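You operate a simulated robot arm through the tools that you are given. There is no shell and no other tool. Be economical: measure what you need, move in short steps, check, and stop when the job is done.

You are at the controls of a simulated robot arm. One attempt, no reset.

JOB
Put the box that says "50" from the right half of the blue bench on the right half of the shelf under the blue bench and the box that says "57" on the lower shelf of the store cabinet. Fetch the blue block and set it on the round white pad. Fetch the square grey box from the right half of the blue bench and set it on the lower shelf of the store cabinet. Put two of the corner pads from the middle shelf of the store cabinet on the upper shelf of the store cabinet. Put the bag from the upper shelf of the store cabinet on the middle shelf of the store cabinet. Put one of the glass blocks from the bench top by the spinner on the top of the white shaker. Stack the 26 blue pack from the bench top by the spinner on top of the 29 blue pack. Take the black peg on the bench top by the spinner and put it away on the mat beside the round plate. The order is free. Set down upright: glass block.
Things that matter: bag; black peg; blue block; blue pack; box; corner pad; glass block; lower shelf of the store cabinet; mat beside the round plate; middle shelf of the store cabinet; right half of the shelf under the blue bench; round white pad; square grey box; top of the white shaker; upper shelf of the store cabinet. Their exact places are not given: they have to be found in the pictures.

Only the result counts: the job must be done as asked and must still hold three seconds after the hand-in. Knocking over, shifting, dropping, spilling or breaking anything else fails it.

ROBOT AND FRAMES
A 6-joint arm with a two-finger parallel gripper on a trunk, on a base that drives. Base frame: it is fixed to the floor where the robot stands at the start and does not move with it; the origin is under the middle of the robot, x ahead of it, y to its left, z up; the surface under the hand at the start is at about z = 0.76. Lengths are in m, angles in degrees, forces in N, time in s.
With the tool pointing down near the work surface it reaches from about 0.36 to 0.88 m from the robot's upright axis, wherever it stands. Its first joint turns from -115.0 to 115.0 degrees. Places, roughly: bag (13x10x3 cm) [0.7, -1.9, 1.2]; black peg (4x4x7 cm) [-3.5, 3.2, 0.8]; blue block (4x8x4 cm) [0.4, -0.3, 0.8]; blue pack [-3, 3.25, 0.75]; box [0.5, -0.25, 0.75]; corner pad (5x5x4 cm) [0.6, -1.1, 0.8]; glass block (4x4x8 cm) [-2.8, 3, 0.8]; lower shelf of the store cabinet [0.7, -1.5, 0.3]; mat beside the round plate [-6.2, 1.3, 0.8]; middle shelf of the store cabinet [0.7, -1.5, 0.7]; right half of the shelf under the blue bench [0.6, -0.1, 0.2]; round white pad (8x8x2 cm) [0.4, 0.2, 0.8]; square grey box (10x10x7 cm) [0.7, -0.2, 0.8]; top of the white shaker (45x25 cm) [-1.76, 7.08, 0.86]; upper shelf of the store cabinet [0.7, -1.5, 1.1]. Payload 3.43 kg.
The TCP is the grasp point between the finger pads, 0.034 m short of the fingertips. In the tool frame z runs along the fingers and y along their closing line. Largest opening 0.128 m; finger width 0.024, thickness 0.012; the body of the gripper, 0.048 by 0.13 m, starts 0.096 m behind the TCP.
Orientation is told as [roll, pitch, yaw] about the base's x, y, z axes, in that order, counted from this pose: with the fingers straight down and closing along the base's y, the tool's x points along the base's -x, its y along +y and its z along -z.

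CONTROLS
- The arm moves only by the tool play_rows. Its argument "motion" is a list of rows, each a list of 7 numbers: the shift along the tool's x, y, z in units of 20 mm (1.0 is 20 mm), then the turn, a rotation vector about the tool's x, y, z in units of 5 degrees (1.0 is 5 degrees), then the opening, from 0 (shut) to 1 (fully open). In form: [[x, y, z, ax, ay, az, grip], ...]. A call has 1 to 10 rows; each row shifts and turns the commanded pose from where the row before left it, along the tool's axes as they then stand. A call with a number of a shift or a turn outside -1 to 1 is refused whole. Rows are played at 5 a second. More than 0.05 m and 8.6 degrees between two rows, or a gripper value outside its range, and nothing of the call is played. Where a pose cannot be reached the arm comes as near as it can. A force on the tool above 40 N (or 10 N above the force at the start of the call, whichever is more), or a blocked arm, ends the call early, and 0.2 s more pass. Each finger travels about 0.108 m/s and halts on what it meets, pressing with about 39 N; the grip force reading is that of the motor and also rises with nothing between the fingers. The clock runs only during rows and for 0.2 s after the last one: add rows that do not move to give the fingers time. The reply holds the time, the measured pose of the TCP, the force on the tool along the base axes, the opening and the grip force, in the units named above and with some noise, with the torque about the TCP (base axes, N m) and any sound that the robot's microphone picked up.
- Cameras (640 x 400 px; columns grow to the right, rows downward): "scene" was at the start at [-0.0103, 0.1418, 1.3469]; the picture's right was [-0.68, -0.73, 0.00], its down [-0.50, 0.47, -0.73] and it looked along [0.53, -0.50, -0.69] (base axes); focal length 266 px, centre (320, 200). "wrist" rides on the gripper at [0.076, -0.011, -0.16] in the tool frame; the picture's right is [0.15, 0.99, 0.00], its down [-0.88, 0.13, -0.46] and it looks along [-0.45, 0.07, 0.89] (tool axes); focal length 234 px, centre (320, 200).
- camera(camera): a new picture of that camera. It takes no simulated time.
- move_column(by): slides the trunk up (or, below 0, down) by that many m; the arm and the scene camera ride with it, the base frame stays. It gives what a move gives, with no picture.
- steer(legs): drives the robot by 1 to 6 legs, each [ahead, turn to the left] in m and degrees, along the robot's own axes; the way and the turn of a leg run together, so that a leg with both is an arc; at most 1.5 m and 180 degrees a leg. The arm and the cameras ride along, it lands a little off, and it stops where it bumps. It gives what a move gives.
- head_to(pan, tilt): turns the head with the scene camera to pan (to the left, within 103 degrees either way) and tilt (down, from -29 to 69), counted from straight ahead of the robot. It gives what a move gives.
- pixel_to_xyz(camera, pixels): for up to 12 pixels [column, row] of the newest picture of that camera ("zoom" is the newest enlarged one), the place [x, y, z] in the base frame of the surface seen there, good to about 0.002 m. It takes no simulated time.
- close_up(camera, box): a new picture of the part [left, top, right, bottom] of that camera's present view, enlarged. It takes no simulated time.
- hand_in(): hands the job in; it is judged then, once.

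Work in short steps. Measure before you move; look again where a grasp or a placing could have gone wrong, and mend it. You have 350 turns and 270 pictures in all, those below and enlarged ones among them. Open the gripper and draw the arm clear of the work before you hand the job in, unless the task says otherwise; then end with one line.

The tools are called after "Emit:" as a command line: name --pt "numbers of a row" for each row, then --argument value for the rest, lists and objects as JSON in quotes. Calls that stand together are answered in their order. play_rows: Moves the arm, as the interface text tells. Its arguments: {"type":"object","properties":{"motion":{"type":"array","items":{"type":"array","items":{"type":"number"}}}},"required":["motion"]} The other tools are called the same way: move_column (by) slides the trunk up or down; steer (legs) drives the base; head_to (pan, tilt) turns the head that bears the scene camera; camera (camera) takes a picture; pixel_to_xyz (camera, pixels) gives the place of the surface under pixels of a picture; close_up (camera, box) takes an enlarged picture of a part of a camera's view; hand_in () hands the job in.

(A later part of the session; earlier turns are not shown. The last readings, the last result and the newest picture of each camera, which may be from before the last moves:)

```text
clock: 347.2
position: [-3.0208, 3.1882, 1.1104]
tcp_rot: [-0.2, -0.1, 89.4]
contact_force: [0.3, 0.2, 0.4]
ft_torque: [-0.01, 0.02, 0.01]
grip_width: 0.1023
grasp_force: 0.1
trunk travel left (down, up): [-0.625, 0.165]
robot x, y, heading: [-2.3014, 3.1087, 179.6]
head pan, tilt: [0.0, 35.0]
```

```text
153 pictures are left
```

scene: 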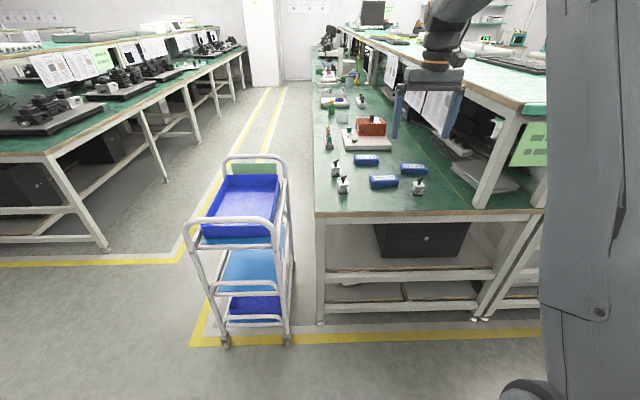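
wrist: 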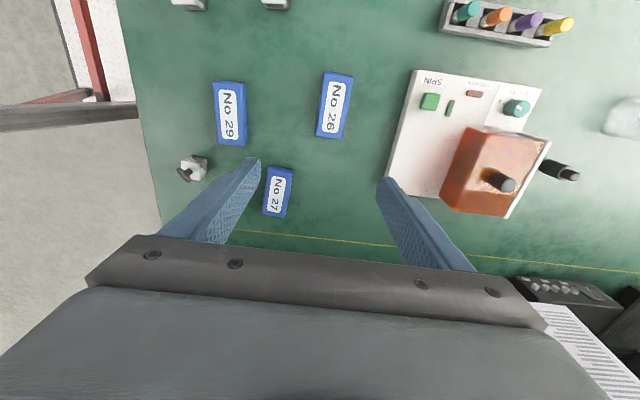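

I measure pack 26, 29, the instrument edge, and the black peg at (560,170).

Emit:
pixel_to_xyz --camera "wrist" --pixels '[[325, 74], [352, 78], [345, 138], [317, 135], [214, 83], [244, 84], [246, 145], [219, 145], [412, 75], [390, 180], [575, 176], [555, 168]]'

Emit:
close_up --camera "wrist" --box '[440, 100, 640, 230]'

Emit:
pixel_to_xyz --camera "zoom" --pixels '[[430, 240], [325, 205], [375, 225], [350, 195], [400, 240], [560, 60], [620, 100]]'

```text
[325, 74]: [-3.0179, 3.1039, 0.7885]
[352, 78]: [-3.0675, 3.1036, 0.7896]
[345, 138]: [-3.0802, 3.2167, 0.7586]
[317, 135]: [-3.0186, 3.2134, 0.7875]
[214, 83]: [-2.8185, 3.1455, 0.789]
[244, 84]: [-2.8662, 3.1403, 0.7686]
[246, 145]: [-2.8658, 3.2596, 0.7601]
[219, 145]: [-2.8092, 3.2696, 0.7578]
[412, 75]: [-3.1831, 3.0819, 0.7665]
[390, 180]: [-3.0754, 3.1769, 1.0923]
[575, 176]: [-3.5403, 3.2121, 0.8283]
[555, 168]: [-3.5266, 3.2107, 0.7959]
```

```text
3.08 times, centred on (540, 165) of wrist
```

zoom: 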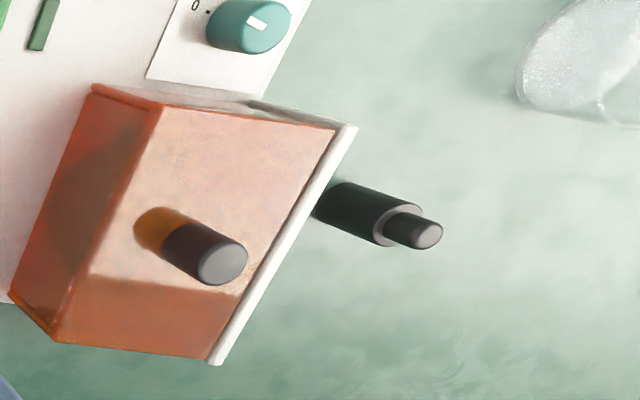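

```text
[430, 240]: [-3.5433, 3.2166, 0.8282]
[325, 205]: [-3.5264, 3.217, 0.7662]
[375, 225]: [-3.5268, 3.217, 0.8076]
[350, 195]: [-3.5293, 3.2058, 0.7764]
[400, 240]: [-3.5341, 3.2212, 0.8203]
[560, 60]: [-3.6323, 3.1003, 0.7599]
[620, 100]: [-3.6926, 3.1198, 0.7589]
```

Pack 26 centre (-3.0415,3.158). I move above and descend part-way.

Emit:
play_rows --pt "0.5 0.35 1 0 0 0 0.6" --pt "0.5 0.35 1 0 0 0 0.6" --pt "0.5 0.33 1 0 0 0 0.6" --pt "0 0 1 0 0 0 0.6" --pt "0 0 1 0 0 0 0.6" --pt "0 0 1 0 0 0 0.6" --pt "0 0 1 0 0 0 0.6" --pt "0 0 1 0 0 0 0.6" --pt "0 0 1 0 0 0 0.6" --pt "0 0 1 0 0 0 0.6"

Emit:
camera --camera "wrist"

```text
clock: 349.4
position: [-3.042, 3.1594, 0.9106]
tcp_rot: [-0.1, -0.1, 89.5]
contact_force: [-0.4, -0.3, -0.3]
ft_torque: [0.0, 0.03, 0.0]
grip_width: 0.077
grasp_force: 0.0
trunk travel left (down, up): [-0.625, 0.165]
robot x, y, heading: [-2.3054, 3.103, 179.3]
head pan, tilt: [0.0, 35.0]
```

```text
151 pictures are left
```

wrist: 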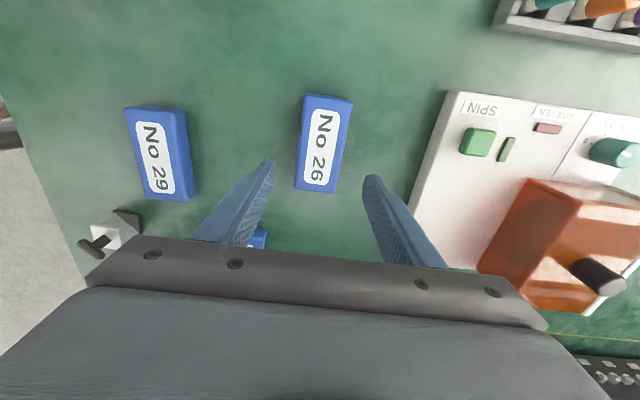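

Aligned. Descend and close.

Emit:
play_rows --pt "0 0 1 0 0 0 0.6" --pt "0 0 1 0 0 0 0.6" --pt "0 0 1 0 0 0 0.6" --pt "0 0 1 0 0 0 0.6" --pt "0 0 1 0 0 0 0.6" --pt "0 0 0.65 0 0 0 0.6" --pt "0 0 0 0 0 0 0" --pt "0 0 0 0 0 0 0" --pt "0 0 0 0 0 0 0" --pt "0 0 0 0 0 0 0"

Emit:
play_rows --pt "0 0 -0.15 0 0 0 0" --pt "0 0 -0.3 0 0 0 0" --pt "0 0 -0.4 0 0 0 0" --pt "0 0 -0.6 0 0 0 0" --pt "0 0 -0.8 0 0 0 0" --pt "0 0 -0.8 0 0 0 0"

Emit:
camera --camera "wrist"

```text
clock: 351.6
position: [-3.0405, 3.1602, 0.7971]
tcp_rot: [-0.2, -0.1, 89.4]
contact_force: [-0.2, 1.1, -0.2]
ft_torque: [0.0, -0.01, 0.0]
grip_width: 0.0568
grasp_force: 38.5
trunk travel left (down, up): [-0.625, 0.165]
robot x, y, heading: [-2.3043, 3.106, 179.5]
head pan, tilt: [0.0, 35.0]
```

```text
clock: 353.0
position: [-3.0422, 3.1589, 0.8583]
tcp_rot: [-0.1, 0.0, 89.5]
contact_force: [-0.1, 0.3, -0.8]
ft_torque: [-0.03, -0.03, 0.01]
grip_width: 0.0573
grasp_force: 39.4
trunk travel left (down, up): [-0.625, 0.165]
robot x, y, heading: [-2.3028, 3.1066, 179.5]
head pan, tilt: [0.0, 35.0]
```

```text
150 pictures are left
```

wrist: 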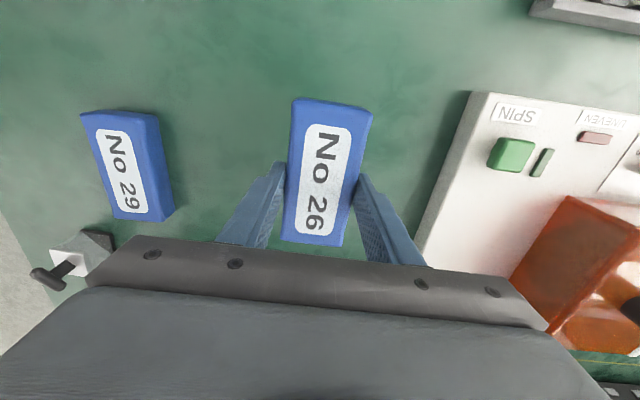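

Held (57 mm wide). I carry it 20 cm over pack 29.

Emit:
play_rows --pt "-0.21 -1 0 0 0 0 0" --pt "-0.21 -1 0 0 0 0 0" --pt "-0.21 -1 0 0 0 0 0" --pt "-0.21 -1 0 0 0 0 0" --pt "-0.21 -1 0 0 0 0 0" --pt "-0.21 -1 0 0 0 0 0" --pt "-0.21 -1 0 0 0 0 0" --pt "-0.21 -1 0 0 0 0 0" --pt "-0.21 -1 0 0 0 0 0" --pt "-0.21 -1 0 0 0 0 0"

Emit:
camera --camera "wrist"

Emit:
camera --camera "scene"

```text
clock: 355.2
position: [-2.8398, 3.2012, 0.8574]
tcp_rot: [-0.1, -0.1, 89.5]
contact_force: [0.2, -0.6, -1.3]
ft_torque: [0.0, -0.02, -0.02]
grip_width: 0.057
grasp_force: 39.1
trunk travel left (down, up): [-0.625, 0.165]
robot x, y, heading: [-2.3012, 3.1036, 179.5]
head pan, tilt: [0.0, 35.0]
```

```text
149 pictures are left
```

wrist: 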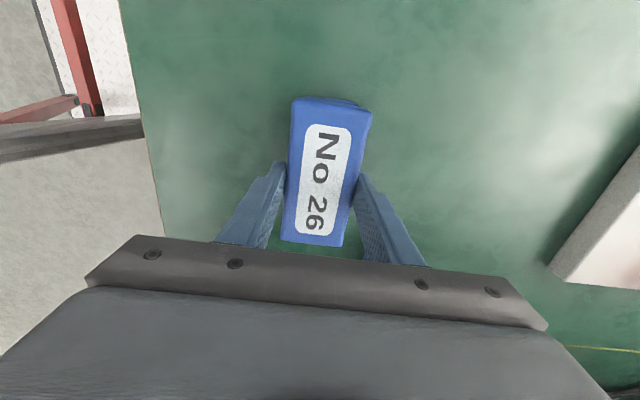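

```text
148 pictures are left
```

scene: 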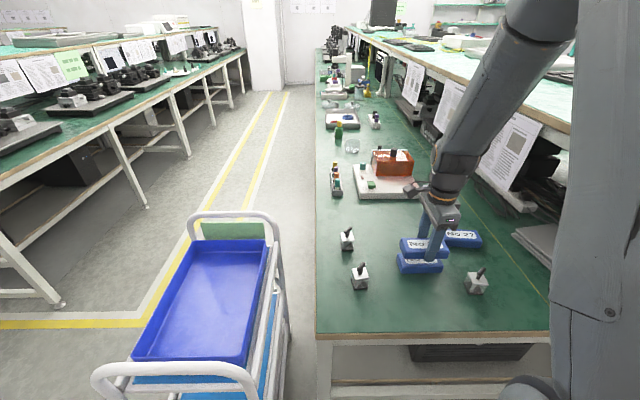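

Emit:
close_up --camera "scene" --box '[370, 200, 500, 300]'

Emit:
pixel_to_xyz --camera "zoom" --pixels '[[137, 290], [350, 300], [140, 262], [150, 245], [370, 262], [175, 270], [355, 265], [137, 330], [352, 345]]'

```text
4.00 times, centred on (435, 250) of scene
```

zoom: 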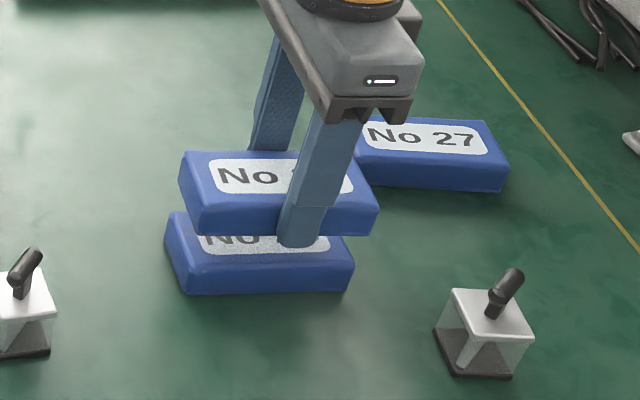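

```text
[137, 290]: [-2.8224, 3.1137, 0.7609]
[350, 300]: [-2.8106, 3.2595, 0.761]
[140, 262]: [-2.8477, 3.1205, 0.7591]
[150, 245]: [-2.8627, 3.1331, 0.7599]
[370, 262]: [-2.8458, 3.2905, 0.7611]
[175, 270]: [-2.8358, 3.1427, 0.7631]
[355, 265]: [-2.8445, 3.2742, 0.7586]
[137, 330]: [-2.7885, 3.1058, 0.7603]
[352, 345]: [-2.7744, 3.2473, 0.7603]
```

Alignment is good. I lower to the stack height (TCP ≈0.828).

Emit:
play_rows --pt "0 0.1 0.5 0 0 0 0" --pt "0 0 0.4 0 0 0 0" --pt "0 0 0.3 0 0 0 0" --pt "0 0 0.15 0 0 0 0"

Emit:
play_rows --pt "0 0 0.07 0 0 0 0" --pt "0 0 0.07 0 0 0 0"

```text
clock: 356.2
position: [-2.8429, 3.1989, 0.8313]
tcp_rot: [0.0, 0.1, 89.5]
contact_force: [0.8, -0.8, -0.2]
ft_torque: [0.04, -0.02, 0.02]
grip_width: 0.057
grasp_force: 38.9
trunk travel left (down, up): [-0.625, 0.165]
robot x, y, heading: [-2.3018, 3.105, 179.6]
head pan, tilt: [0.0, 35.0]
```

```text
clock: 356.8
position: [-2.8438, 3.1988, 0.8272]
tcp_rot: [0.0, 0.0, 89.5]
contact_force: [0.9, 0.3, -0.2]
ft_torque: [-0.01, -0.02, -0.03]
grip_width: 0.0571
grasp_force: 39.5
trunk travel left (down, up): [-0.625, 0.165]
robot x, y, heading: [-2.3021, 3.1037, 179.4]
head pan, tilt: [0.0, 35.0]
```

Emit:
play_rows --pt "0 0 0.06 0 0 0 0" --pt "0 0 0.06 0 0 0 0"

```text
clock: 357.4
position: [-2.8434, 3.1983, 0.8257]
tcp_rot: [0.0, 0.0, 89.5]
contact_force: [0.3, -1.1, 1.8]
ft_torque: [-0.09, 0.08, 0.02]
grip_width: 0.0571
grasp_force: 38.7
trunk travel left (down, up): [-0.625, 0.165]
robot x, y, heading: [-2.3019, 3.1037, 179.6]
head pan, tilt: [0.0, 35.0]
```

Contact. I open and rise, then look.

Emit:
play_rows --pt "0 0 0 0 0 0 0.6" --pt "0 0 0 0 0 0 0.6" --pt "0 0 0 0 0 0 0.6" --pt "0 0 -0.4 0 0 0 0.6" --pt "0 0 -0.8 0 0 0 0.6" --pt "0 0 -1 0 0 0 0.6" --pt "0 0 -1 0 0 0 0.6" --pt "0 0 -1 0 0 0 0.6" --pt "0 0 -1 0 0 0 0.6"

Emit:
close_up --camera "scene" --box '[330, 200, 510, 310]'

Emit:
camera --camera "wrist"

```text
clock: 359.4
position: [-2.8431, 3.2016, 0.9311]
tcp_rot: [-0.2, 0.0, 89.5]
contact_force: [0.2, 0.4, 0.4]
ft_torque: [-0.03, -0.01, -0.01]
grip_width: 0.0767
grasp_force: 0.1
trunk travel left (down, up): [-0.625, 0.165]
robot x, y, heading: [-2.3011, 3.1049, 179.7]
head pan, tilt: [0.0, 35.0]
```

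```text
3.56 times, centred on (420, 255) of scene
```

zoom: 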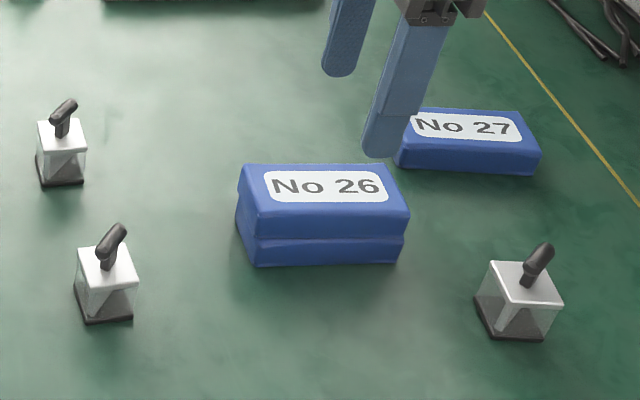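

```text
145 pictures are left
```

wrist: 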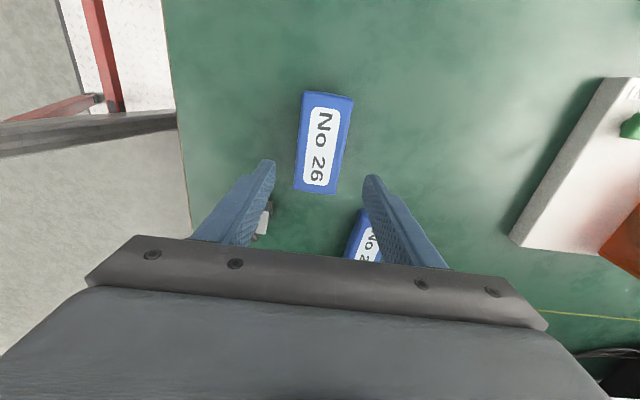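

The stack is neat. Next the glass block; I choose the one near (-2.79,3.0). I move above it, a bit higher, to look.

Emit:
play_rows --pt "0 0 -1 0 0 0 0.8" --pt "0.5 0 -1 0 0 0 0.8" --pt "1 -0.3 -1 0 0 0 0.8" --pt "1 -0.3 0 0 0 0 0.8" --pt "1 -0.3 0 0 0 0 0.8" --pt "1 -0.3 0 0 0 0 0.8" --pt "1 -0.3 0 0 0 0 0.8" --pt "1 -0.3 0 0 0 0 0.8" --pt "1 -0.3 0 0 0 0 0.8" --pt "1 -0.4 0 0 0 0 0.8"

Emit:
camera --camera "wrist"

```text
clock: 361.6
position: [-2.7949, 3.028, 0.9904]
tcp_rot: [0.0, 0.0, 89.6]
contact_force: [0.0, 0.9, -0.4]
ft_torque: [-0.08, 0.01, -0.01]
grip_width: 0.1024
grasp_force: 0.0
trunk travel left (down, up): [-0.625, 0.165]
robot x, y, heading: [-2.2988, 3.1034, 179.6]
head pan, tilt: [0.0, 35.0]
```

```text
144 pictures are left
```

wrist: 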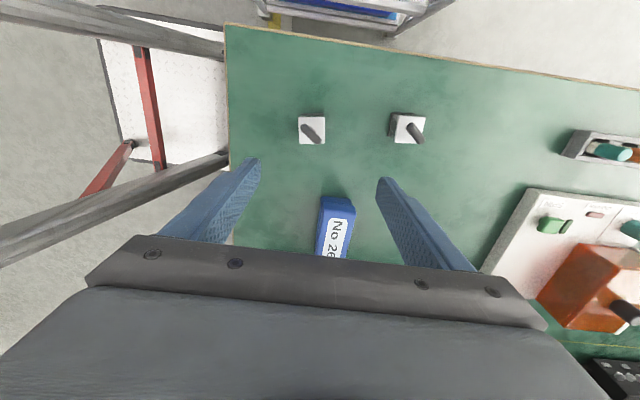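

Emit:
close_up --camera "wrist" --box '[280, 95, 440, 165]'

Emit:
pixel_to_xyz --camera "zoom" --pixels '[[80, 95], [170, 100], [172, 180], [85, 185], [115, 110], [150, 180], [125, 140], [160, 140], [130, 95]]'

```text
4.00 times, centred on (360, 130) of wrist
```

zoom: 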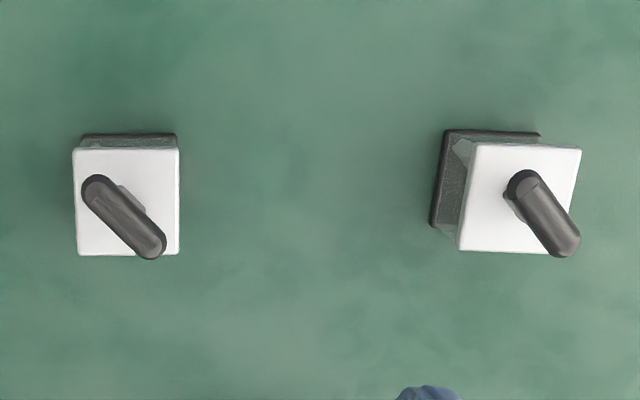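

```text
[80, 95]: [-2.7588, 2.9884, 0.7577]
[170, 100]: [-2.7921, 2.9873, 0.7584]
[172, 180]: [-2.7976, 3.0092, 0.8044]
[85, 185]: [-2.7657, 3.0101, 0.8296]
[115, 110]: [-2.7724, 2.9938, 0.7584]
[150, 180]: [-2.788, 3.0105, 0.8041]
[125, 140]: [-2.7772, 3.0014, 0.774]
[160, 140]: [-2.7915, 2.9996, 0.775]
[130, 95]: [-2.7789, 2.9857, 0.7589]
```

Emit:
pixel_to_xyz --camera "zoom" --pixels '[[79, 155], [174, 155], [174, 250], [82, 250], [150, 165], [100, 235], [100, 185], [150, 240], [130, 140], [85, 138]]'

```text
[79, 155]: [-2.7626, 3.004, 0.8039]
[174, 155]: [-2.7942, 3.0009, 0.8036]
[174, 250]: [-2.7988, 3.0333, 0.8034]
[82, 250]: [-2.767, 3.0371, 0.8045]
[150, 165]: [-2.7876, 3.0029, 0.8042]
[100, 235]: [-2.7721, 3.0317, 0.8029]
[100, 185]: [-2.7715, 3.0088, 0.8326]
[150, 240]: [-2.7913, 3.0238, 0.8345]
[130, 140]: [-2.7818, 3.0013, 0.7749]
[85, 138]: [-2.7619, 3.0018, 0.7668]
```

Glass block centre (-2.781,3.019), rotated about 5.6°. I align and descend.

Emit:
play_rows --pt "0.45 -0.7 0 0 0 0 0.6" --pt "0 0 1 0 0 -1 0.6" --pt "0 0 1 0 0 -0.1 0.6" --pt "0 0 1 0 0 0 0.6" --pt "0 0 1 0 0 0 0.6" --pt "0 0 1 0 0 0 0.6" --pt "0 0 0 0 0 0 0.6"

Emit:
camera --camera "wrist"

```text
clock: 363.2
position: [-2.7818, 3.0207, 0.891]
tcp_rot: [-0.2, 0.0, 95.0]
contact_force: [-0.4, 0.3, 0.4]
ft_torque: [-0.01, 0.0, -0.01]
grip_width: 0.0767
grasp_force: 0.1
trunk travel left (down, up): [-0.625, 0.165]
robot x, y, heading: [-2.2985, 3.1017, 179.5]
head pan, tilt: [0.0, 35.0]
```

```text
142 pictures are left
```

wrist: 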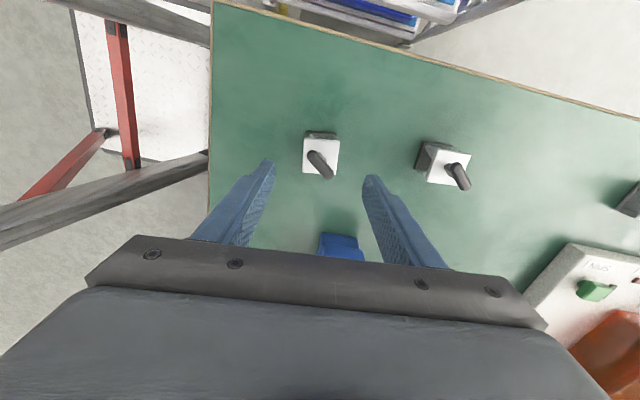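

Well centred. I go down to TCP 0.798 and close.

Emit:
play_rows --pt "0 0 1 0 0 0 0.6" --pt "0 0 1 0 0 0 0.6" --pt "0 0 1 0 0 0 0.6" --pt "0 0 1 0 0 0 0.6" --pt "0 0 0.6 0 0 0 0.6" --pt "0 0 0 0 0 0 0.4" --pt "0 0 0 0 0 0 0" --pt "0 0 0 0 0 0 0" --pt "0 0 0 0 0 0 0"

Emit:
play_rows --pt "0 0 -0.15 0 0 0 0" --pt "0 0 -0.3 0 0 0 0" --pt "0 0 -0.4 0 0 0 0" --pt "0 0 -0.6 0 0 0 0" --pt "0 0 -0.8 0 0 0 0"

Emit:
camera --camera "wrist"

```text
clock: 365.2
position: [-2.7811, 3.0187, 0.7973]
tcp_rot: [-0.1, 0.1, 95.0]
contact_force: [-0.8, 0.3, 0.7]
ft_torque: [-0.03, 0.03, -0.01]
grip_width: 0.0377
grasp_force: 39.5
trunk travel left (down, up): [-0.625, 0.165]
robot x, y, heading: [-2.2996, 3.1019, 179.5]
head pan, tilt: [0.0, 35.0]
```

```text
clock: 366.4
position: [-2.7809, 3.0182, 0.8444]
tcp_rot: [0.0, 0.0, 95.0]
contact_force: [-0.3, 0.1, -1.6]
ft_torque: [0.01, -0.04, -0.01]
grip_width: 0.0376
grasp_force: 39.7
trunk travel left (down, up): [-0.625, 0.165]
robot x, y, heading: [-2.3026, 3.1048, 179.4]
head pan, tilt: [0.0, 35.0]
```

```text
141 pictures are left
```

wrist: 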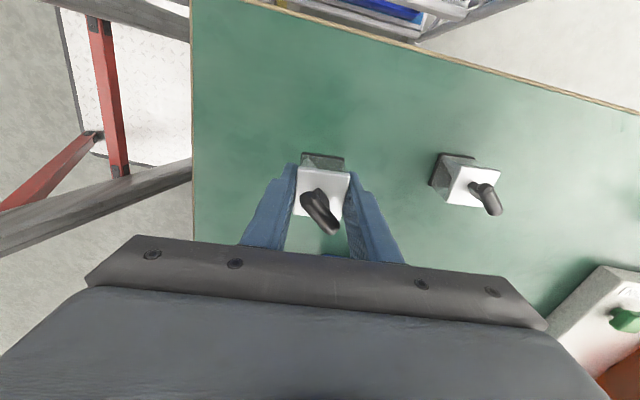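

Held. I raise it, back away from the bench, then turn toward +y and look for the white shaker.

Emit:
play_rows --pt "0 0 -1 0 0 0 0" --pt "0 0 -1 0 0 0 0" --pt "0 0 -1 0 0 0 0" --pt "0 0 -1 0 0 0 0" --pt "0 0 -1 0 0 0 0" --pt "0 0 -1 0 0 0 0" --pt "0 0 -1 0 0 0 0" --pt "0 0 -1 0 0 0 0" --pt "0 0 -1 0 0 0 0"

Emit:
steer --legs '[[-0.7, 0], [0, -88]]'

Emit:
head_to --pan 0 --tilt 20

Emit:
camera --camera "scene"

```text
clock: 368.4
position: [-2.782, 3.0189, 1.0231]
tcp_rot: [0.0, 0.0, 94.9]
contact_force: [0.0, -0.1, -1.4]
ft_torque: [0.04, -0.01, 0.01]
grip_width: 0.0376
grasp_force: 39.3
trunk travel left (down, up): [-0.625, 0.165]
robot x, y, heading: [-2.297, 3.1045, 179.5]
head pan, tilt: [0.0, 35.0]
```

```text
clock: 375.8
position: [-1.7367, 3.5772, 1.0225]
tcp_rot: [-0.1, 0.1, 6.6]
contact_force: [-0.6, -0.1, -2.2]
ft_torque: [-0.02, 0.0, -0.04]
grip_width: 0.0375
grasp_force: 39.3
trunk travel left (down, up): [-0.625, 0.165]
robot x, y, heading: [-1.6361, 3.0985, 91.3]
head pan, tilt: [0.0, 35.0]
```

```text
clock: 376.6
position: [-1.7368, 3.576, 1.0226]
tcp_rot: [-0.2, 0.0, 6.6]
contact_force: [0.1, 0.4, -1.2]
ft_torque: [0.01, 0.0, 0.06]
grip_width: 0.0378
grasp_force: 39.4
trunk travel left (down, up): [-0.625, 0.165]
robot x, y, heading: [-1.6377, 3.0979, 90.9]
head pan, tilt: [0.0, 20.0]
```

```text
140 pictures are left
```

scene: 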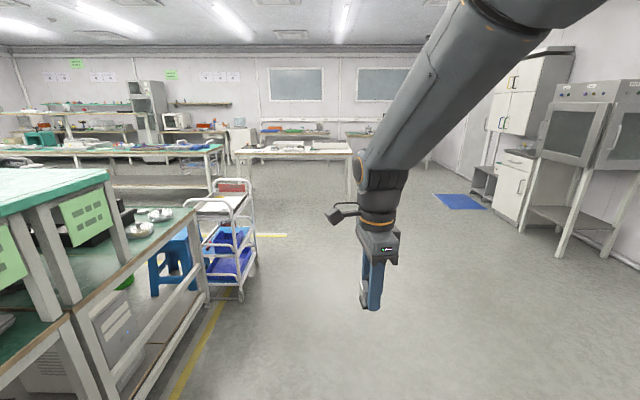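

A table straight ahead at (300,152) probably holds the shaker. I zoom and measure.

Emit:
close_up --camera "scene" --box '[220, 110, 380, 210]'

Emit:
pixel_to_xyz --camera "zoom" --pixels '[[300, 150], [220, 140], [420, 145], [70, 185], [520, 185], [300, 175], [100, 320], [530, 330], [60, 200]]'

Emit:
pixel_to_xyz --camera "scene" --pixels '[[240, 300], [258, 265], [245, 195], [215, 180], [460, 205], [520, 215]]'

```text
4.00 times, centred on (300, 160) of scene
```

zoom: 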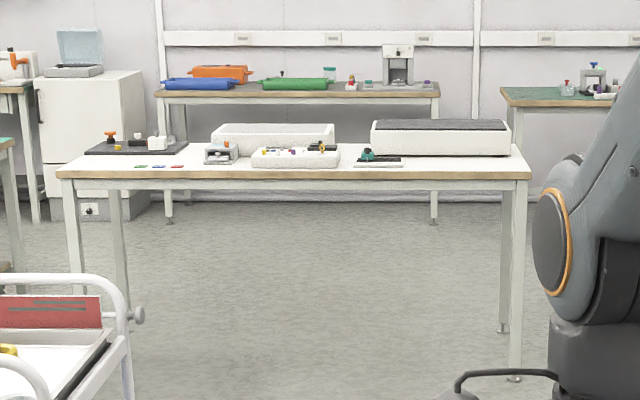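

```text
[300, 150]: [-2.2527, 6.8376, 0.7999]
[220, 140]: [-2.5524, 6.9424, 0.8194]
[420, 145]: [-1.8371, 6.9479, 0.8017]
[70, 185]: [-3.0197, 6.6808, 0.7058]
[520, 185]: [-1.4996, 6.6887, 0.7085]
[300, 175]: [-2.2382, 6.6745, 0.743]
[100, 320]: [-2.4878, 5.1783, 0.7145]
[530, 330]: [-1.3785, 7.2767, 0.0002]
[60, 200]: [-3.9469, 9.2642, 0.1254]
```

```text
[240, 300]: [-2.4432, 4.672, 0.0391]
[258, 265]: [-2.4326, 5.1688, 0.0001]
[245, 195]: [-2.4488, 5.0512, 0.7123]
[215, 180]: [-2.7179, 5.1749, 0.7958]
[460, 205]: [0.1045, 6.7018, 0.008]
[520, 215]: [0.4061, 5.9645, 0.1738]
```

The shaker is the white box with the dark top (x -2.0..-1.53, y≈6.95–7.2). I drive straight ahead 2.9 m and re-look.

Emit:
steer --legs '[[1.5, -1], [1.35, 0]]'

Emit:
head_to --pan 0 --tilt 35

Emit:
camera --camera "scene"

```text
clock: 390.5
position: [-1.6617, 6.449, 1.022]
tcp_rot: [-0.1, -0.1, 3.3]
contact_force: [-0.4, 0.1, -2.1]
ft_torque: [0.0, -0.02, -0.01]
grip_width: 0.0376
grasp_force: 38.9
trunk travel left (down, up): [-0.625, 0.165]
robot x, y, heading: [-1.5919, 5.9663, 87.8]
head pan, tilt: [0.0, 20.0]
```

```text
clock: 391.2
position: [-1.6617, 6.4496, 1.0231]
tcp_rot: [-0.1, 0.0, 3.5]
contact_force: [-0.3, 0.6, -2.2]
ft_torque: [0.0, 0.01, 0.01]
grip_width: 0.0372
grasp_force: 39.1
trunk travel left (down, up): [-0.625, 0.165]
robot x, y, heading: [-1.5915, 5.9689, 87.9]
head pan, tilt: [0.0, 35.0]
```

```text
138 pictures are left
```

scene: 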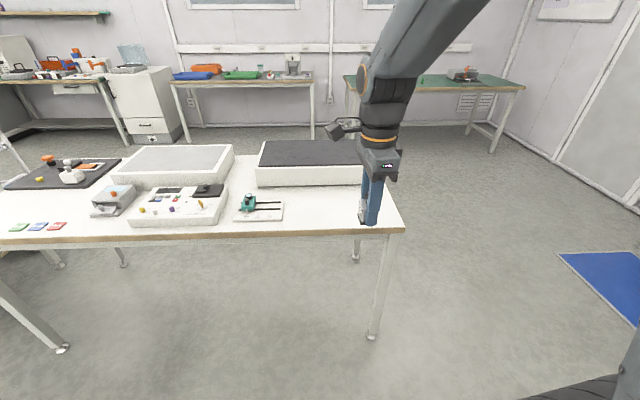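

I measure the shaker's top outline.

Emit:
pixel_to_xyz --camera "scene" --pixels '[[262, 163], [350, 163], [268, 143], [310, 152], [345, 143], [300, 180], [262, 200], [400, 228], [330, 228]]'

Emit:
close_up --camera "scene" --box '[230, 120, 420, 250]'

```text
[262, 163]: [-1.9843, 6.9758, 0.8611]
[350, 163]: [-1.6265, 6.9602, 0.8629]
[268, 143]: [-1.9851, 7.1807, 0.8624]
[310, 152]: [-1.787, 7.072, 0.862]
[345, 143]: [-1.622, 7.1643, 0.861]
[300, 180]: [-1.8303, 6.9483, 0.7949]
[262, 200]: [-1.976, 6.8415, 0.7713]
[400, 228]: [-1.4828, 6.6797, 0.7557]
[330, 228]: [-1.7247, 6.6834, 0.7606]
```

```text
3.08 times, centred on (325, 185) of scene
```

zoom: 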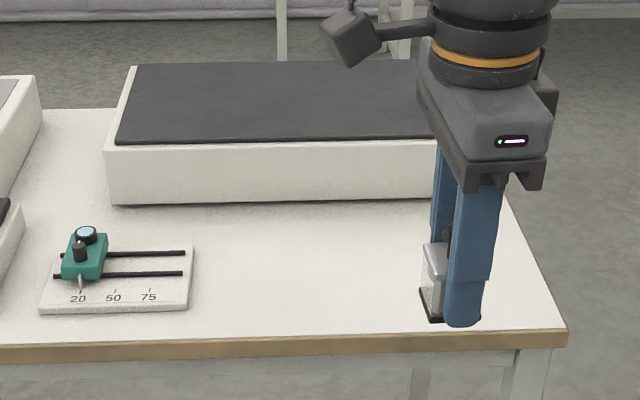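

Top is z 0.862. I drive 0.4 m in, then extend over the middle of the shaker.

Emit:
steer --legs '[[0.4, 0]]'

Emit:
play_rows --pt "0.4 1 0 0 0 0 0" --pt "0.4 1 0 0 0 0 0" --pt "0.4 1 0 0 0 0 0" --pt "0.4 1 0 0 0 0 0" --pt "0.4 1 0 0 0 0 0" --pt "0.4 1 0 0 0 0 0" --pt "0.4 1 0 0 0 0 0" --pt "0.4 1 0 0 0 0 0" --pt "0.4 1 0 0 0 0 0" --pt "0.4 1 0 0 0 0 0"

Emit:
camera --camera "scene"

Emit:
camera --camera "wrist"

```text
clock: 393.7
position: [-1.6458, 6.8418, 1.0222]
tcp_rot: [0.0, 0.0, 3.5]
contact_force: [0.4, -0.5, -1.5]
ft_torque: [-0.02, 0.01, 0.0]
grip_width: 0.0374
grasp_force: 38.4
trunk travel left (down, up): [-0.625, 0.165]
robot x, y, heading: [-1.5785, 6.3551, 87.8]
head pan, tilt: [0.0, 35.0]
```

```text
clock: 395.9
position: [-1.7399, 7.035, 1.0204]
tcp_rot: [-0.2, -0.1, 3.4]
contact_force: [0.7, -1.1, -0.8]
ft_torque: [0.02, 0.01, 0.01]
grip_width: 0.0375
grasp_force: 38.7
trunk travel left (down, up): [-0.625, 0.165]
robot x, y, heading: [-1.5733, 6.3589, 87.9]
head pan, tilt: [0.0, 35.0]
```

```text
136 pictures are left
```

scene: 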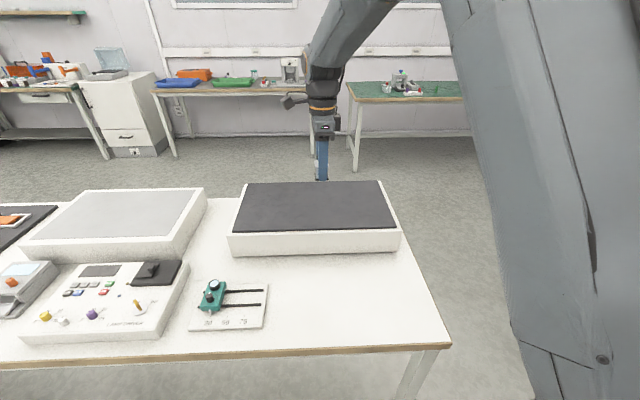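

```text
135 pictures are left
```

wrist: 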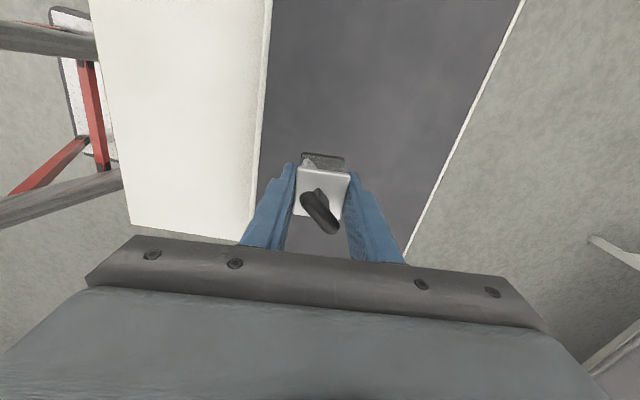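

Over the shaker. I shift 3 cm deeper and lower.

Emit:
play_rows --pt "0 0.8 0.6 0 0 0 0" --pt "0 0.7 0.8 0 0 0 0" --pt "0 0 0.8 0 0 0 0" --pt "0 0 0.8 0 0 0 0" --pt "0 0 0.8 0 0 0 0" --pt "0 0 0.8 0 0 0 0" --pt "0 0 0.6 0 0 0 0" --pt "0 0 0.4 0 0 0 0" --pt "0 0 0.2 0 0 0 0"

Emit:
play_rows --pt "0 0 0.06 0 0 0 0" --pt "0 0 0.06 0 0 0 0"

Emit:
close_up --camera "scene" --box '[220, 100, 420, 260]'

```text
clock: 397.9
position: [-1.7403, 7.0653, 0.9056]
tcp_rot: [-0.1, 0.0, 3.5]
contact_force: [-0.2, 0.4, -2.0]
ft_torque: [0.02, -0.04, 0.01]
grip_width: 0.0374
grasp_force: 38.9
trunk travel left (down, up): [-0.625, 0.165]
robot x, y, heading: [-1.5751, 6.3578, 87.9]
head pan, tilt: [0.0, 35.0]
```

```text
clock: 398.5
position: [-1.7398, 7.0664, 0.9035]
tcp_rot: [-0.2, 0.0, 3.4]
contact_force: [0.0, -0.7, -1.7]
ft_torque: [0.03, -0.01, -0.04]
grip_width: 0.0376
grasp_force: 39.3
trunk travel left (down, up): [-0.625, 0.165]
robot x, y, heading: [-1.5743, 6.358, 87.8]
head pan, tilt: [0.0, 35.0]
```

```text
2.50 times, centred on (320, 180) of scene
```

zoom: 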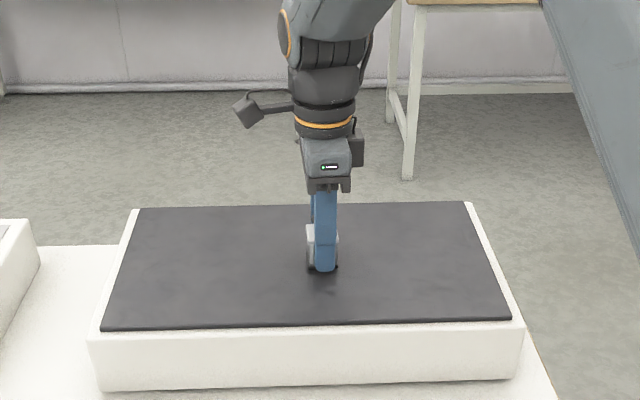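

Emit:
play_rows --pt "0 0 0.06 0 0 0 0" --pt "0 0 0.06 0 0 0 0" --pt "0 0 0.06 0 0 0 0"

Emit:
play_rows --pt "0 0 0.05 0 0 0 0" --pt "0 0 0.05 0 0 0 0"

```text
clock: 399.3
position: [-1.7386, 7.0661, 0.8994]
tcp_rot: [0.0, 0.1, 3.4]
contact_force: [1.7, 0.2, 8.5]
ft_torque: [-0.01, -0.11, 0.02]
grip_width: 0.0374
grasp_force: 38.7
trunk travel left (down, up): [-0.625, 0.165]
robot x, y, heading: [-1.5755, 6.3599, 87.7]
head pan, tilt: [0.0, 35.0]
```

```text
clock: 399.9
position: [-1.7396, 7.0666, 0.901]
tcp_rot: [0.1, 0.1, 3.4]
contact_force: [0.7, -0.6, 28.5]
ft_torque: [-0.23, -0.19, 0.02]
grip_width: 0.0375
grasp_force: 38.8
trunk travel left (down, up): [-0.625, 0.165]
robot x, y, heading: [-1.5732, 6.3566, 87.6]
head pan, tilt: [0.0, 35.0]
```

Contact. I ease up by 2 mm, open moderately and rise straight.

Emit:
play_rows --pt "0 0 -0.1 0 0 0 0" --pt "0 0 0 0 0 0 0.3" --pt "0 0 0 0 0 0 0.5" --pt "0 0 0 0 0 0 0.6" --pt "0 0 0 0 0 0 0.6" --pt "0 0 -0.5 0 0 0 0.6" --pt "0 0 -1 0 0 0 0.6" --pt "0 0 -1 0 0 0 0.6" --pt "0 0 -1 0 0 0 0.6" --pt "0 0 -1 0 0 0 0.6"

Emit:
close_up --camera "scene" --box '[220, 100, 420, 260]'

```text
clock: 402.1
position: [-1.7405, 7.0689, 0.9892]
tcp_rot: [-0.1, 0.0, 3.4]
contact_force: [0.0, -0.2, -0.4]
ft_torque: [-0.02, -0.01, -0.01]
grip_width: 0.0769
grasp_force: 0.1
trunk travel left (down, up): [-0.625, 0.165]
robot x, y, heading: [-1.5726, 6.3615, 87.7]
head pan, tilt: [0.0, 35.0]
```

```text
2.50 times, centred on (320, 180) of scene
```

zoom: 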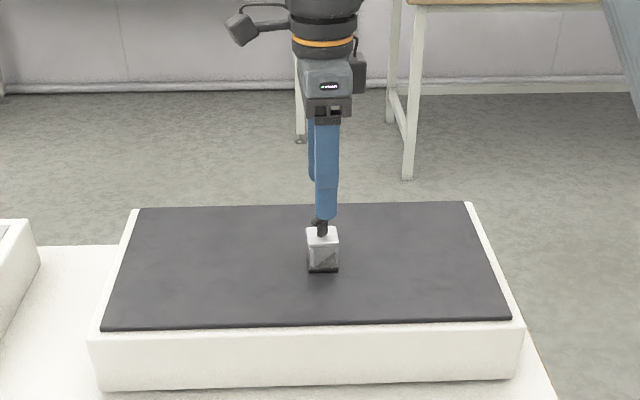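

The glass block stands upright on the shaker. I raise and retract the arm, then back away.

Emit:
play_rows --pt "0 0 -1 0 0 0 0.6" --pt "0 0 -1 0 0 0 0.6" --pt "0 0 -1 0 0 0 0.6" --pt "0 0 -1 0 0 0 0.6" --pt "0 0 -1 0 0 0 0.6" --pt "0 0 -1 0 0 0 0.6"

Emit:
play_rows --pt "-0.8 -1 0 0 0 0 0.6" --pt "-0.8 -1 0 0 0 0 0.6" --pt "-0.8 -1 0 0 0 0 0.6" --pt "-0.8 -1 0 0 0 0 0.6" --pt "-0.8 -1 0 0 0 0 0.6" --pt "-0.8 -1 0 0 0 0 0.6" --pt "-0.8 -1 0 0 0 0 0.6" --pt "-0.8 -1 0 0 0 0 0.6" --pt "-0.8 -1 0 0 0 0 0.6" --pt "-0.8 -1 0 0 0 0 0.6"

Emit:
steer --legs '[[-0.7, 0], [0, 180]]'

```text
clock: 403.5
position: [-1.7413, 7.0666, 1.1097]
tcp_rot: [-0.1, 0.0, 3.5]
contact_force: [-0.5, 0.4, -0.3]
ft_torque: [0.01, -0.02, -0.02]
grip_width: 0.0768
grasp_force: 0.1
trunk travel left (down, up): [-0.625, 0.165]
robot x, y, heading: [-1.5738, 6.3563, 88.0]
head pan, tilt: [0.0, 35.0]
```

```text
clock: 405.7
position: [-1.5694, 6.8759, 1.1109]
tcp_rot: [0.0, 0.0, 3.4]
contact_force: [-0.5, 0.6, 0.0]
ft_torque: [-0.06, -0.03, -0.01]
grip_width: 0.077
grasp_force: 0.0
trunk travel left (down, up): [-0.625, 0.165]
robot x, y, heading: [-1.5749, 6.3597, 87.7]
head pan, tilt: [0.0, 35.0]
```

```text
clock: 417.0
position: [-1.59, 5.1346, 1.1104]
tcp_rot: [-0.1, 0.0, -175.1]
contact_force: [0.6, -0.6, 0.7]
ft_torque: [-0.02, -0.01, 0.0]
grip_width: 0.0771
grasp_force: 0.1
trunk travel left (down, up): [-0.625, 0.165]
robot x, y, heading: [-1.5987, 5.6524, -90.5]
head pan, tilt: [0.0, 35.0]
```

I drive south to the aisle level (y≈1.98) and face along the aisle.

Emit:
steer --legs '[[1.5, 0], [1.5, 0], [0.65, 0], [0, -90]]'

Emit:
head_to --pan 0 --tilt 30

Emit:
camera --camera "scene"

```text
clock: 438.7
position: [-2.0769, 1.923, 1.1094]
tcp_rot: [-0.1, -0.1, 97.2]
contact_force: [1.0, 0.9, 1.0]
ft_torque: [0.02, 0.02, -0.01]
grip_width: 0.0768
grasp_force: 0.2
trunk travel left (down, up): [-0.625, 0.165]
robot x, y, heading: [-1.5604, 1.9514, -178.5]
head pan, tilt: [0.0, 35.0]
```

```text
clock: 439.3
position: [-2.0766, 1.9228, 1.1109]
tcp_rot: [-0.1, -0.1, 97.1]
contact_force: [0.0, -0.5, -0.2]
ft_torque: [0.0, -0.01, 0.01]
grip_width: 0.077
grasp_force: 0.0
trunk travel left (down, up): [-0.625, 0.165]
robot x, y, heading: [-1.5626, 1.9563, -178.4]
head pan, tilt: [0.0, 30.0]
```

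```text
132 pictures are left
```

scene: 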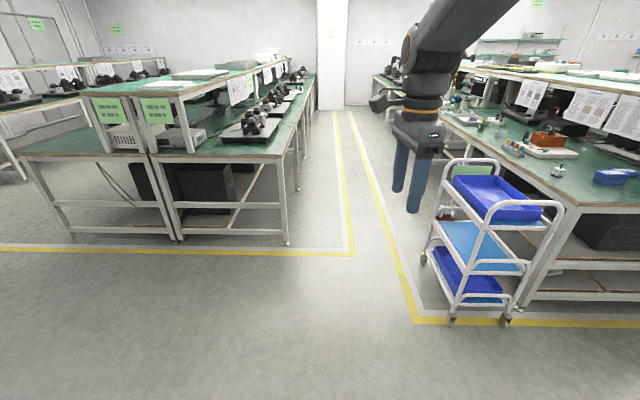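

The aisle is clear. I drive in to x≈-3.55 and turn to face the spinner bench.

Emit:
steer --legs '[[0, -2], [1.5, 0], [0.5, 0]]'

Emit:
steer --legs '[[0, -88]]'

Emit:
camera --camera "scene"

Emit:
camera --camera "wrist"

```text
clock: 449.6
position: [-4.0734, 1.927, 1.1108]
tcp_rot: [-0.1, 0.0, 96.3]
contact_force: [0.5, 0.0, -0.1]
ft_torque: [0.0, 0.04, -0.01]
grip_width: 0.0769
grasp_force: 0.0
trunk travel left (down, up): [-0.625, 0.165]
robot x, y, heading: [-3.5595, 1.9541, -179.1]
head pan, tilt: [0.0, 30.0]
```

```text
clock: 453.7
position: [-3.6158, 2.4644, 1.1111]
tcp_rot: [-0.1, 0.1, 10.4]
contact_force: [0.7, -0.5, 0.1]
ft_torque: [0.03, 0.0, 0.02]
grip_width: 0.0769
grasp_force: 0.0
trunk travel left (down, up): [-0.625, 0.165]
robot x, y, heading: [-3.5579, 1.9502, 94.8]
head pan, tilt: [0.0, 30.0]
```

```text
131 pictures are left
```

scene: 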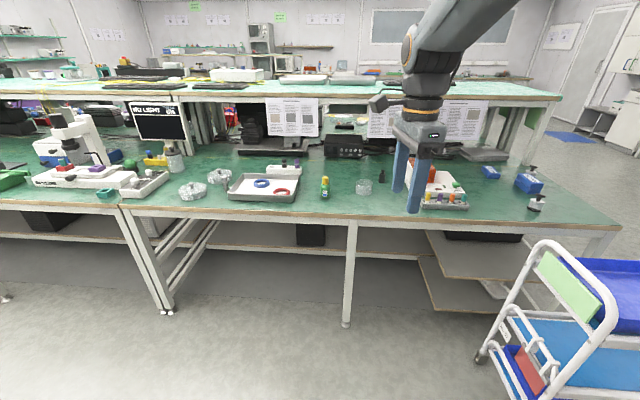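

```text
130 pictures are left
```

wrist: 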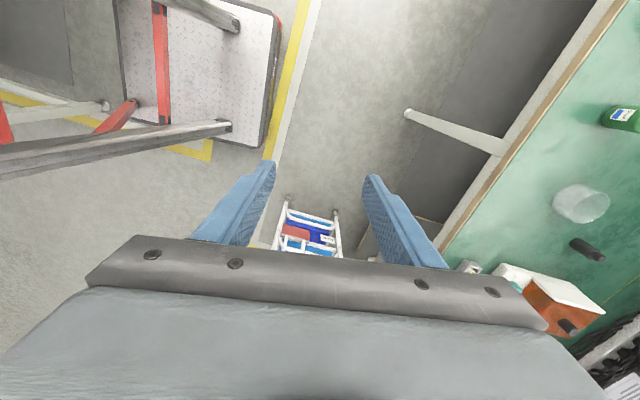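

The peg is visible at (382,175). I square up and move closer.

Emit:
steer --legs '[[0, -5], [0.42, 0]]'

Emit:
camera --camera "scene"

Emit:
close_up --camera "scene" --box '[330, 150, 490, 250]'

```text
clock: 456.8
position: [-3.5688, 2.8954, 1.1111]
tcp_rot: [-0.1, 0.0, 5.3]
contact_force: [0.1, -0.6, -0.3]
ft_torque: [0.0, -0.01, -0.03]
grip_width: 0.0769
grasp_force: 0.0
trunk travel left (down, up): [-0.625, 0.165]
robot x, y, heading: [-3.5579, 2.3815, 89.5]
head pan, tilt: [0.0, 30.0]
```

```text
129 pictures are left
```

scene: 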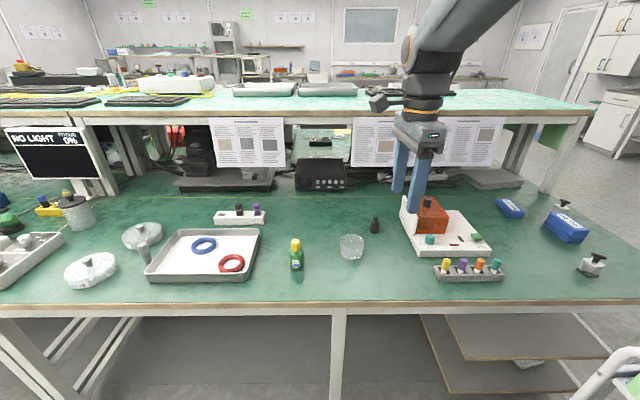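

```text
4.00 times, centred on (410, 200) of scene
```

zoom: 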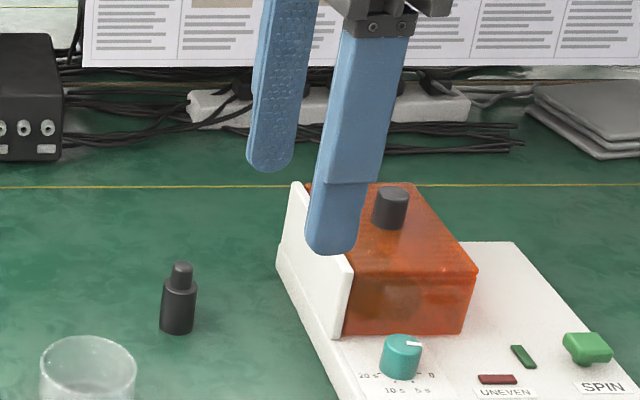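

Emit:
pixel_to_xyz --camera "zoom" --pixels '[[178, 310], [162, 310], [194, 310], [181, 270], [178, 330], [282, 270], [297, 185], [340, 330], [88, 345], [320, 300]]'

Emit:
play_rows --pt "-0.6 1 0 0 0 0 0.6" --pt "-0.6 1 0 0 0 0 0.6" --pt "0 1 0 0 0 0 0.6" --pt "0 1 0 0 0 0 0.6" --pt "0 1 0 0 0 0 0.6" --pt "0 1 0 0 0 0 0.6" --pt "0 1 0 0 0 0 0.6" --pt "0 1 0 0 0 0 0.6" --pt "0 1 0 0 0 0 0.6" --pt "0 1 0 0 0 0 0.6"

Emit:
camera --camera "wrist"

```text
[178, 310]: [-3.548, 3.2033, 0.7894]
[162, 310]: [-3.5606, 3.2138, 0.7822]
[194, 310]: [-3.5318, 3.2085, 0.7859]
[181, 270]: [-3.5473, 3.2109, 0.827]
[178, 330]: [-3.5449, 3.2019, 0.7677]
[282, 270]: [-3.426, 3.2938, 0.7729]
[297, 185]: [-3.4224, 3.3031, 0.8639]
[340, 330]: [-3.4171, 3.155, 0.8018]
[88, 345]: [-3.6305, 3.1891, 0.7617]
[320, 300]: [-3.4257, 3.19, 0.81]
```

```text
clock: 459.0
position: [-3.5605, 3.0975, 1.1087]
tcp_rot: [-0.1, 0.1, 5.3]
contact_force: [-0.2, -0.6, 0.3]
ft_torque: [0.03, -0.03, 0.0]
grip_width: 0.0767
grasp_force: 0.1
trunk travel left (down, up): [-0.625, 0.165]
robot x, y, heading: [-3.5565, 2.382, 89.8]
head pan, tilt: [0.0, 30.0]
```

```text
127 pictures are left
```

wrist: 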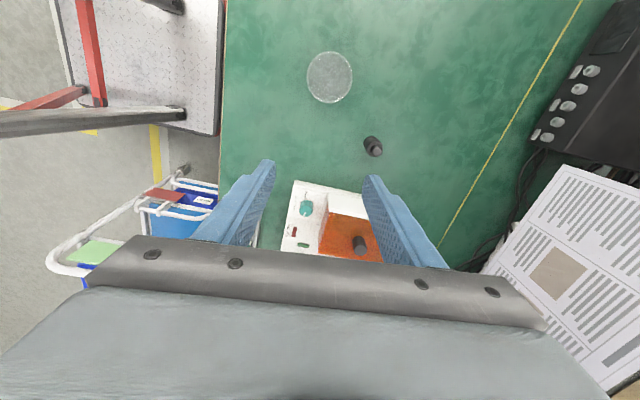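

The peg centre is (-3.546,3.217), 29 mm wide. I move over it and descend part-way.

Emit:
play_rows --pt "-0.3 1 0.5 0 0 0 0.6" --pt "-0.3 1 1 0 0 0 0.6" --pt "-0.3 1 1 0 0 0 0.6" --pt "-0.37 1 1 0 0 0 0.6" --pt "0 1 1 0 0 0 0.6" --pt "0 0.9 1 0 0 0 0.6" --pt "0 0 1 0 0 0 0.6" --pt "0 0 1 0 0 0 0.6" --pt "0 0 1 0 0 0 0.6" --pt "0 0 1 0 0 0 0.6"

Emit:
camera --camera "wrist"

```text
clock: 461.2
position: [-3.5459, 3.2191, 0.9207]
tcp_rot: [-0.1, 0.0, 5.3]
contact_force: [-0.1, 0.0, 0.8]
ft_torque: [0.0, 0.0, 0.01]
grip_width: 0.0768
grasp_force: 0.0
trunk travel left (down, up): [-0.625, 0.165]
robot x, y, heading: [-3.5536, 2.3781, 89.7]
head pan, tilt: [0.0, 30.0]
```

```text
126 pictures are left
```

wrist: 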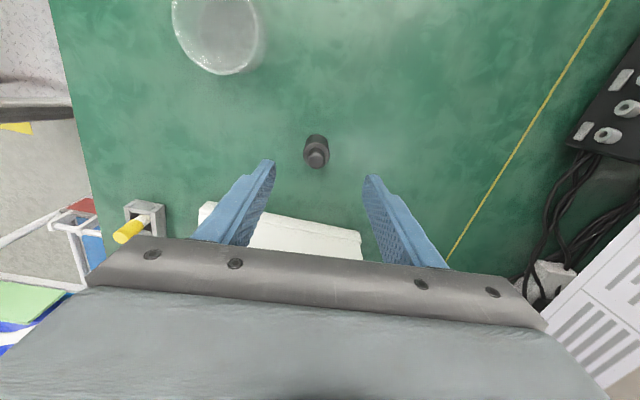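

Emit:
play_rows --pt "0 0 1 0 0 0 0.6" --pt "0 0 1 0 0 0 0.6" --pt "0 0 1 0 0 0 0.6" --pt "0 0 1 0 0 0 0.6" --pt "0 0 1 0 0 0 0.6" --pt "0 0 0.5 0 0 0 0.6" --pt "0 0 0 0 0 0 0" --pt "0 0 0 0 0 0 0" --pt "0 0 0 0 0 0 0" --pt "0 0 0 0 0 0 0"

Emit:
play_rows --pt "0 0 -0.15 0 0 0 0" --pt "0 0 -0.3 0 0 0 0" --pt "0 0 -0.5 0 0 0 0" --pt "0 0 -0.8 0 0 0 0" --pt "0 0 -1 0 0 0 0" --pt "0 0 -1 0 0 0 0"

Emit:
camera --camera "wrist"

```text
clock: 463.4
position: [-3.5478, 3.2162, 0.8106]
tcp_rot: [0.0, 0.0, 5.2]
contact_force: [-0.2, -0.3, 0.8]
ft_torque: [-0.05, -0.03, -0.02]
grip_width: 0.0314
grasp_force: 39.0
trunk travel left (down, up): [-0.625, 0.165]
robot x, y, heading: [-3.556, 2.3785, 89.7]
head pan, tilt: [0.0, 30.0]
```

```text
clock: 464.8
position: [-3.5489, 3.2169, 0.8838]
tcp_rot: [-0.1, 0.0, 5.4]
contact_force: [0.1, -0.4, -2.8]
ft_torque: [-0.03, 0.02, -0.02]
grip_width: 0.0311
grasp_force: 39.0
trunk travel left (down, up): [-0.625, 0.165]
robot x, y, heading: [-3.5592, 2.377, 89.8]
head pan, tilt: [0.0, 30.0]
```

```text
125 pictures are left
```

wrist: 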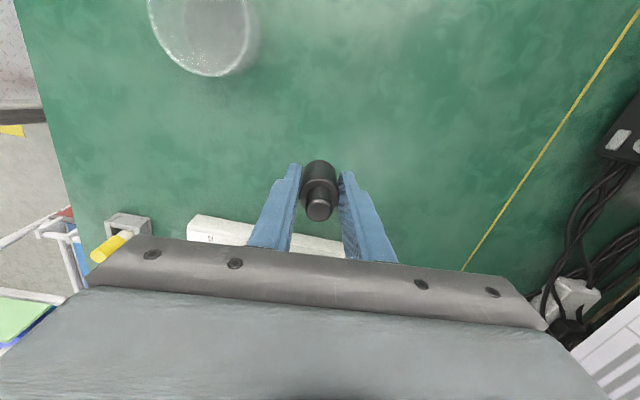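

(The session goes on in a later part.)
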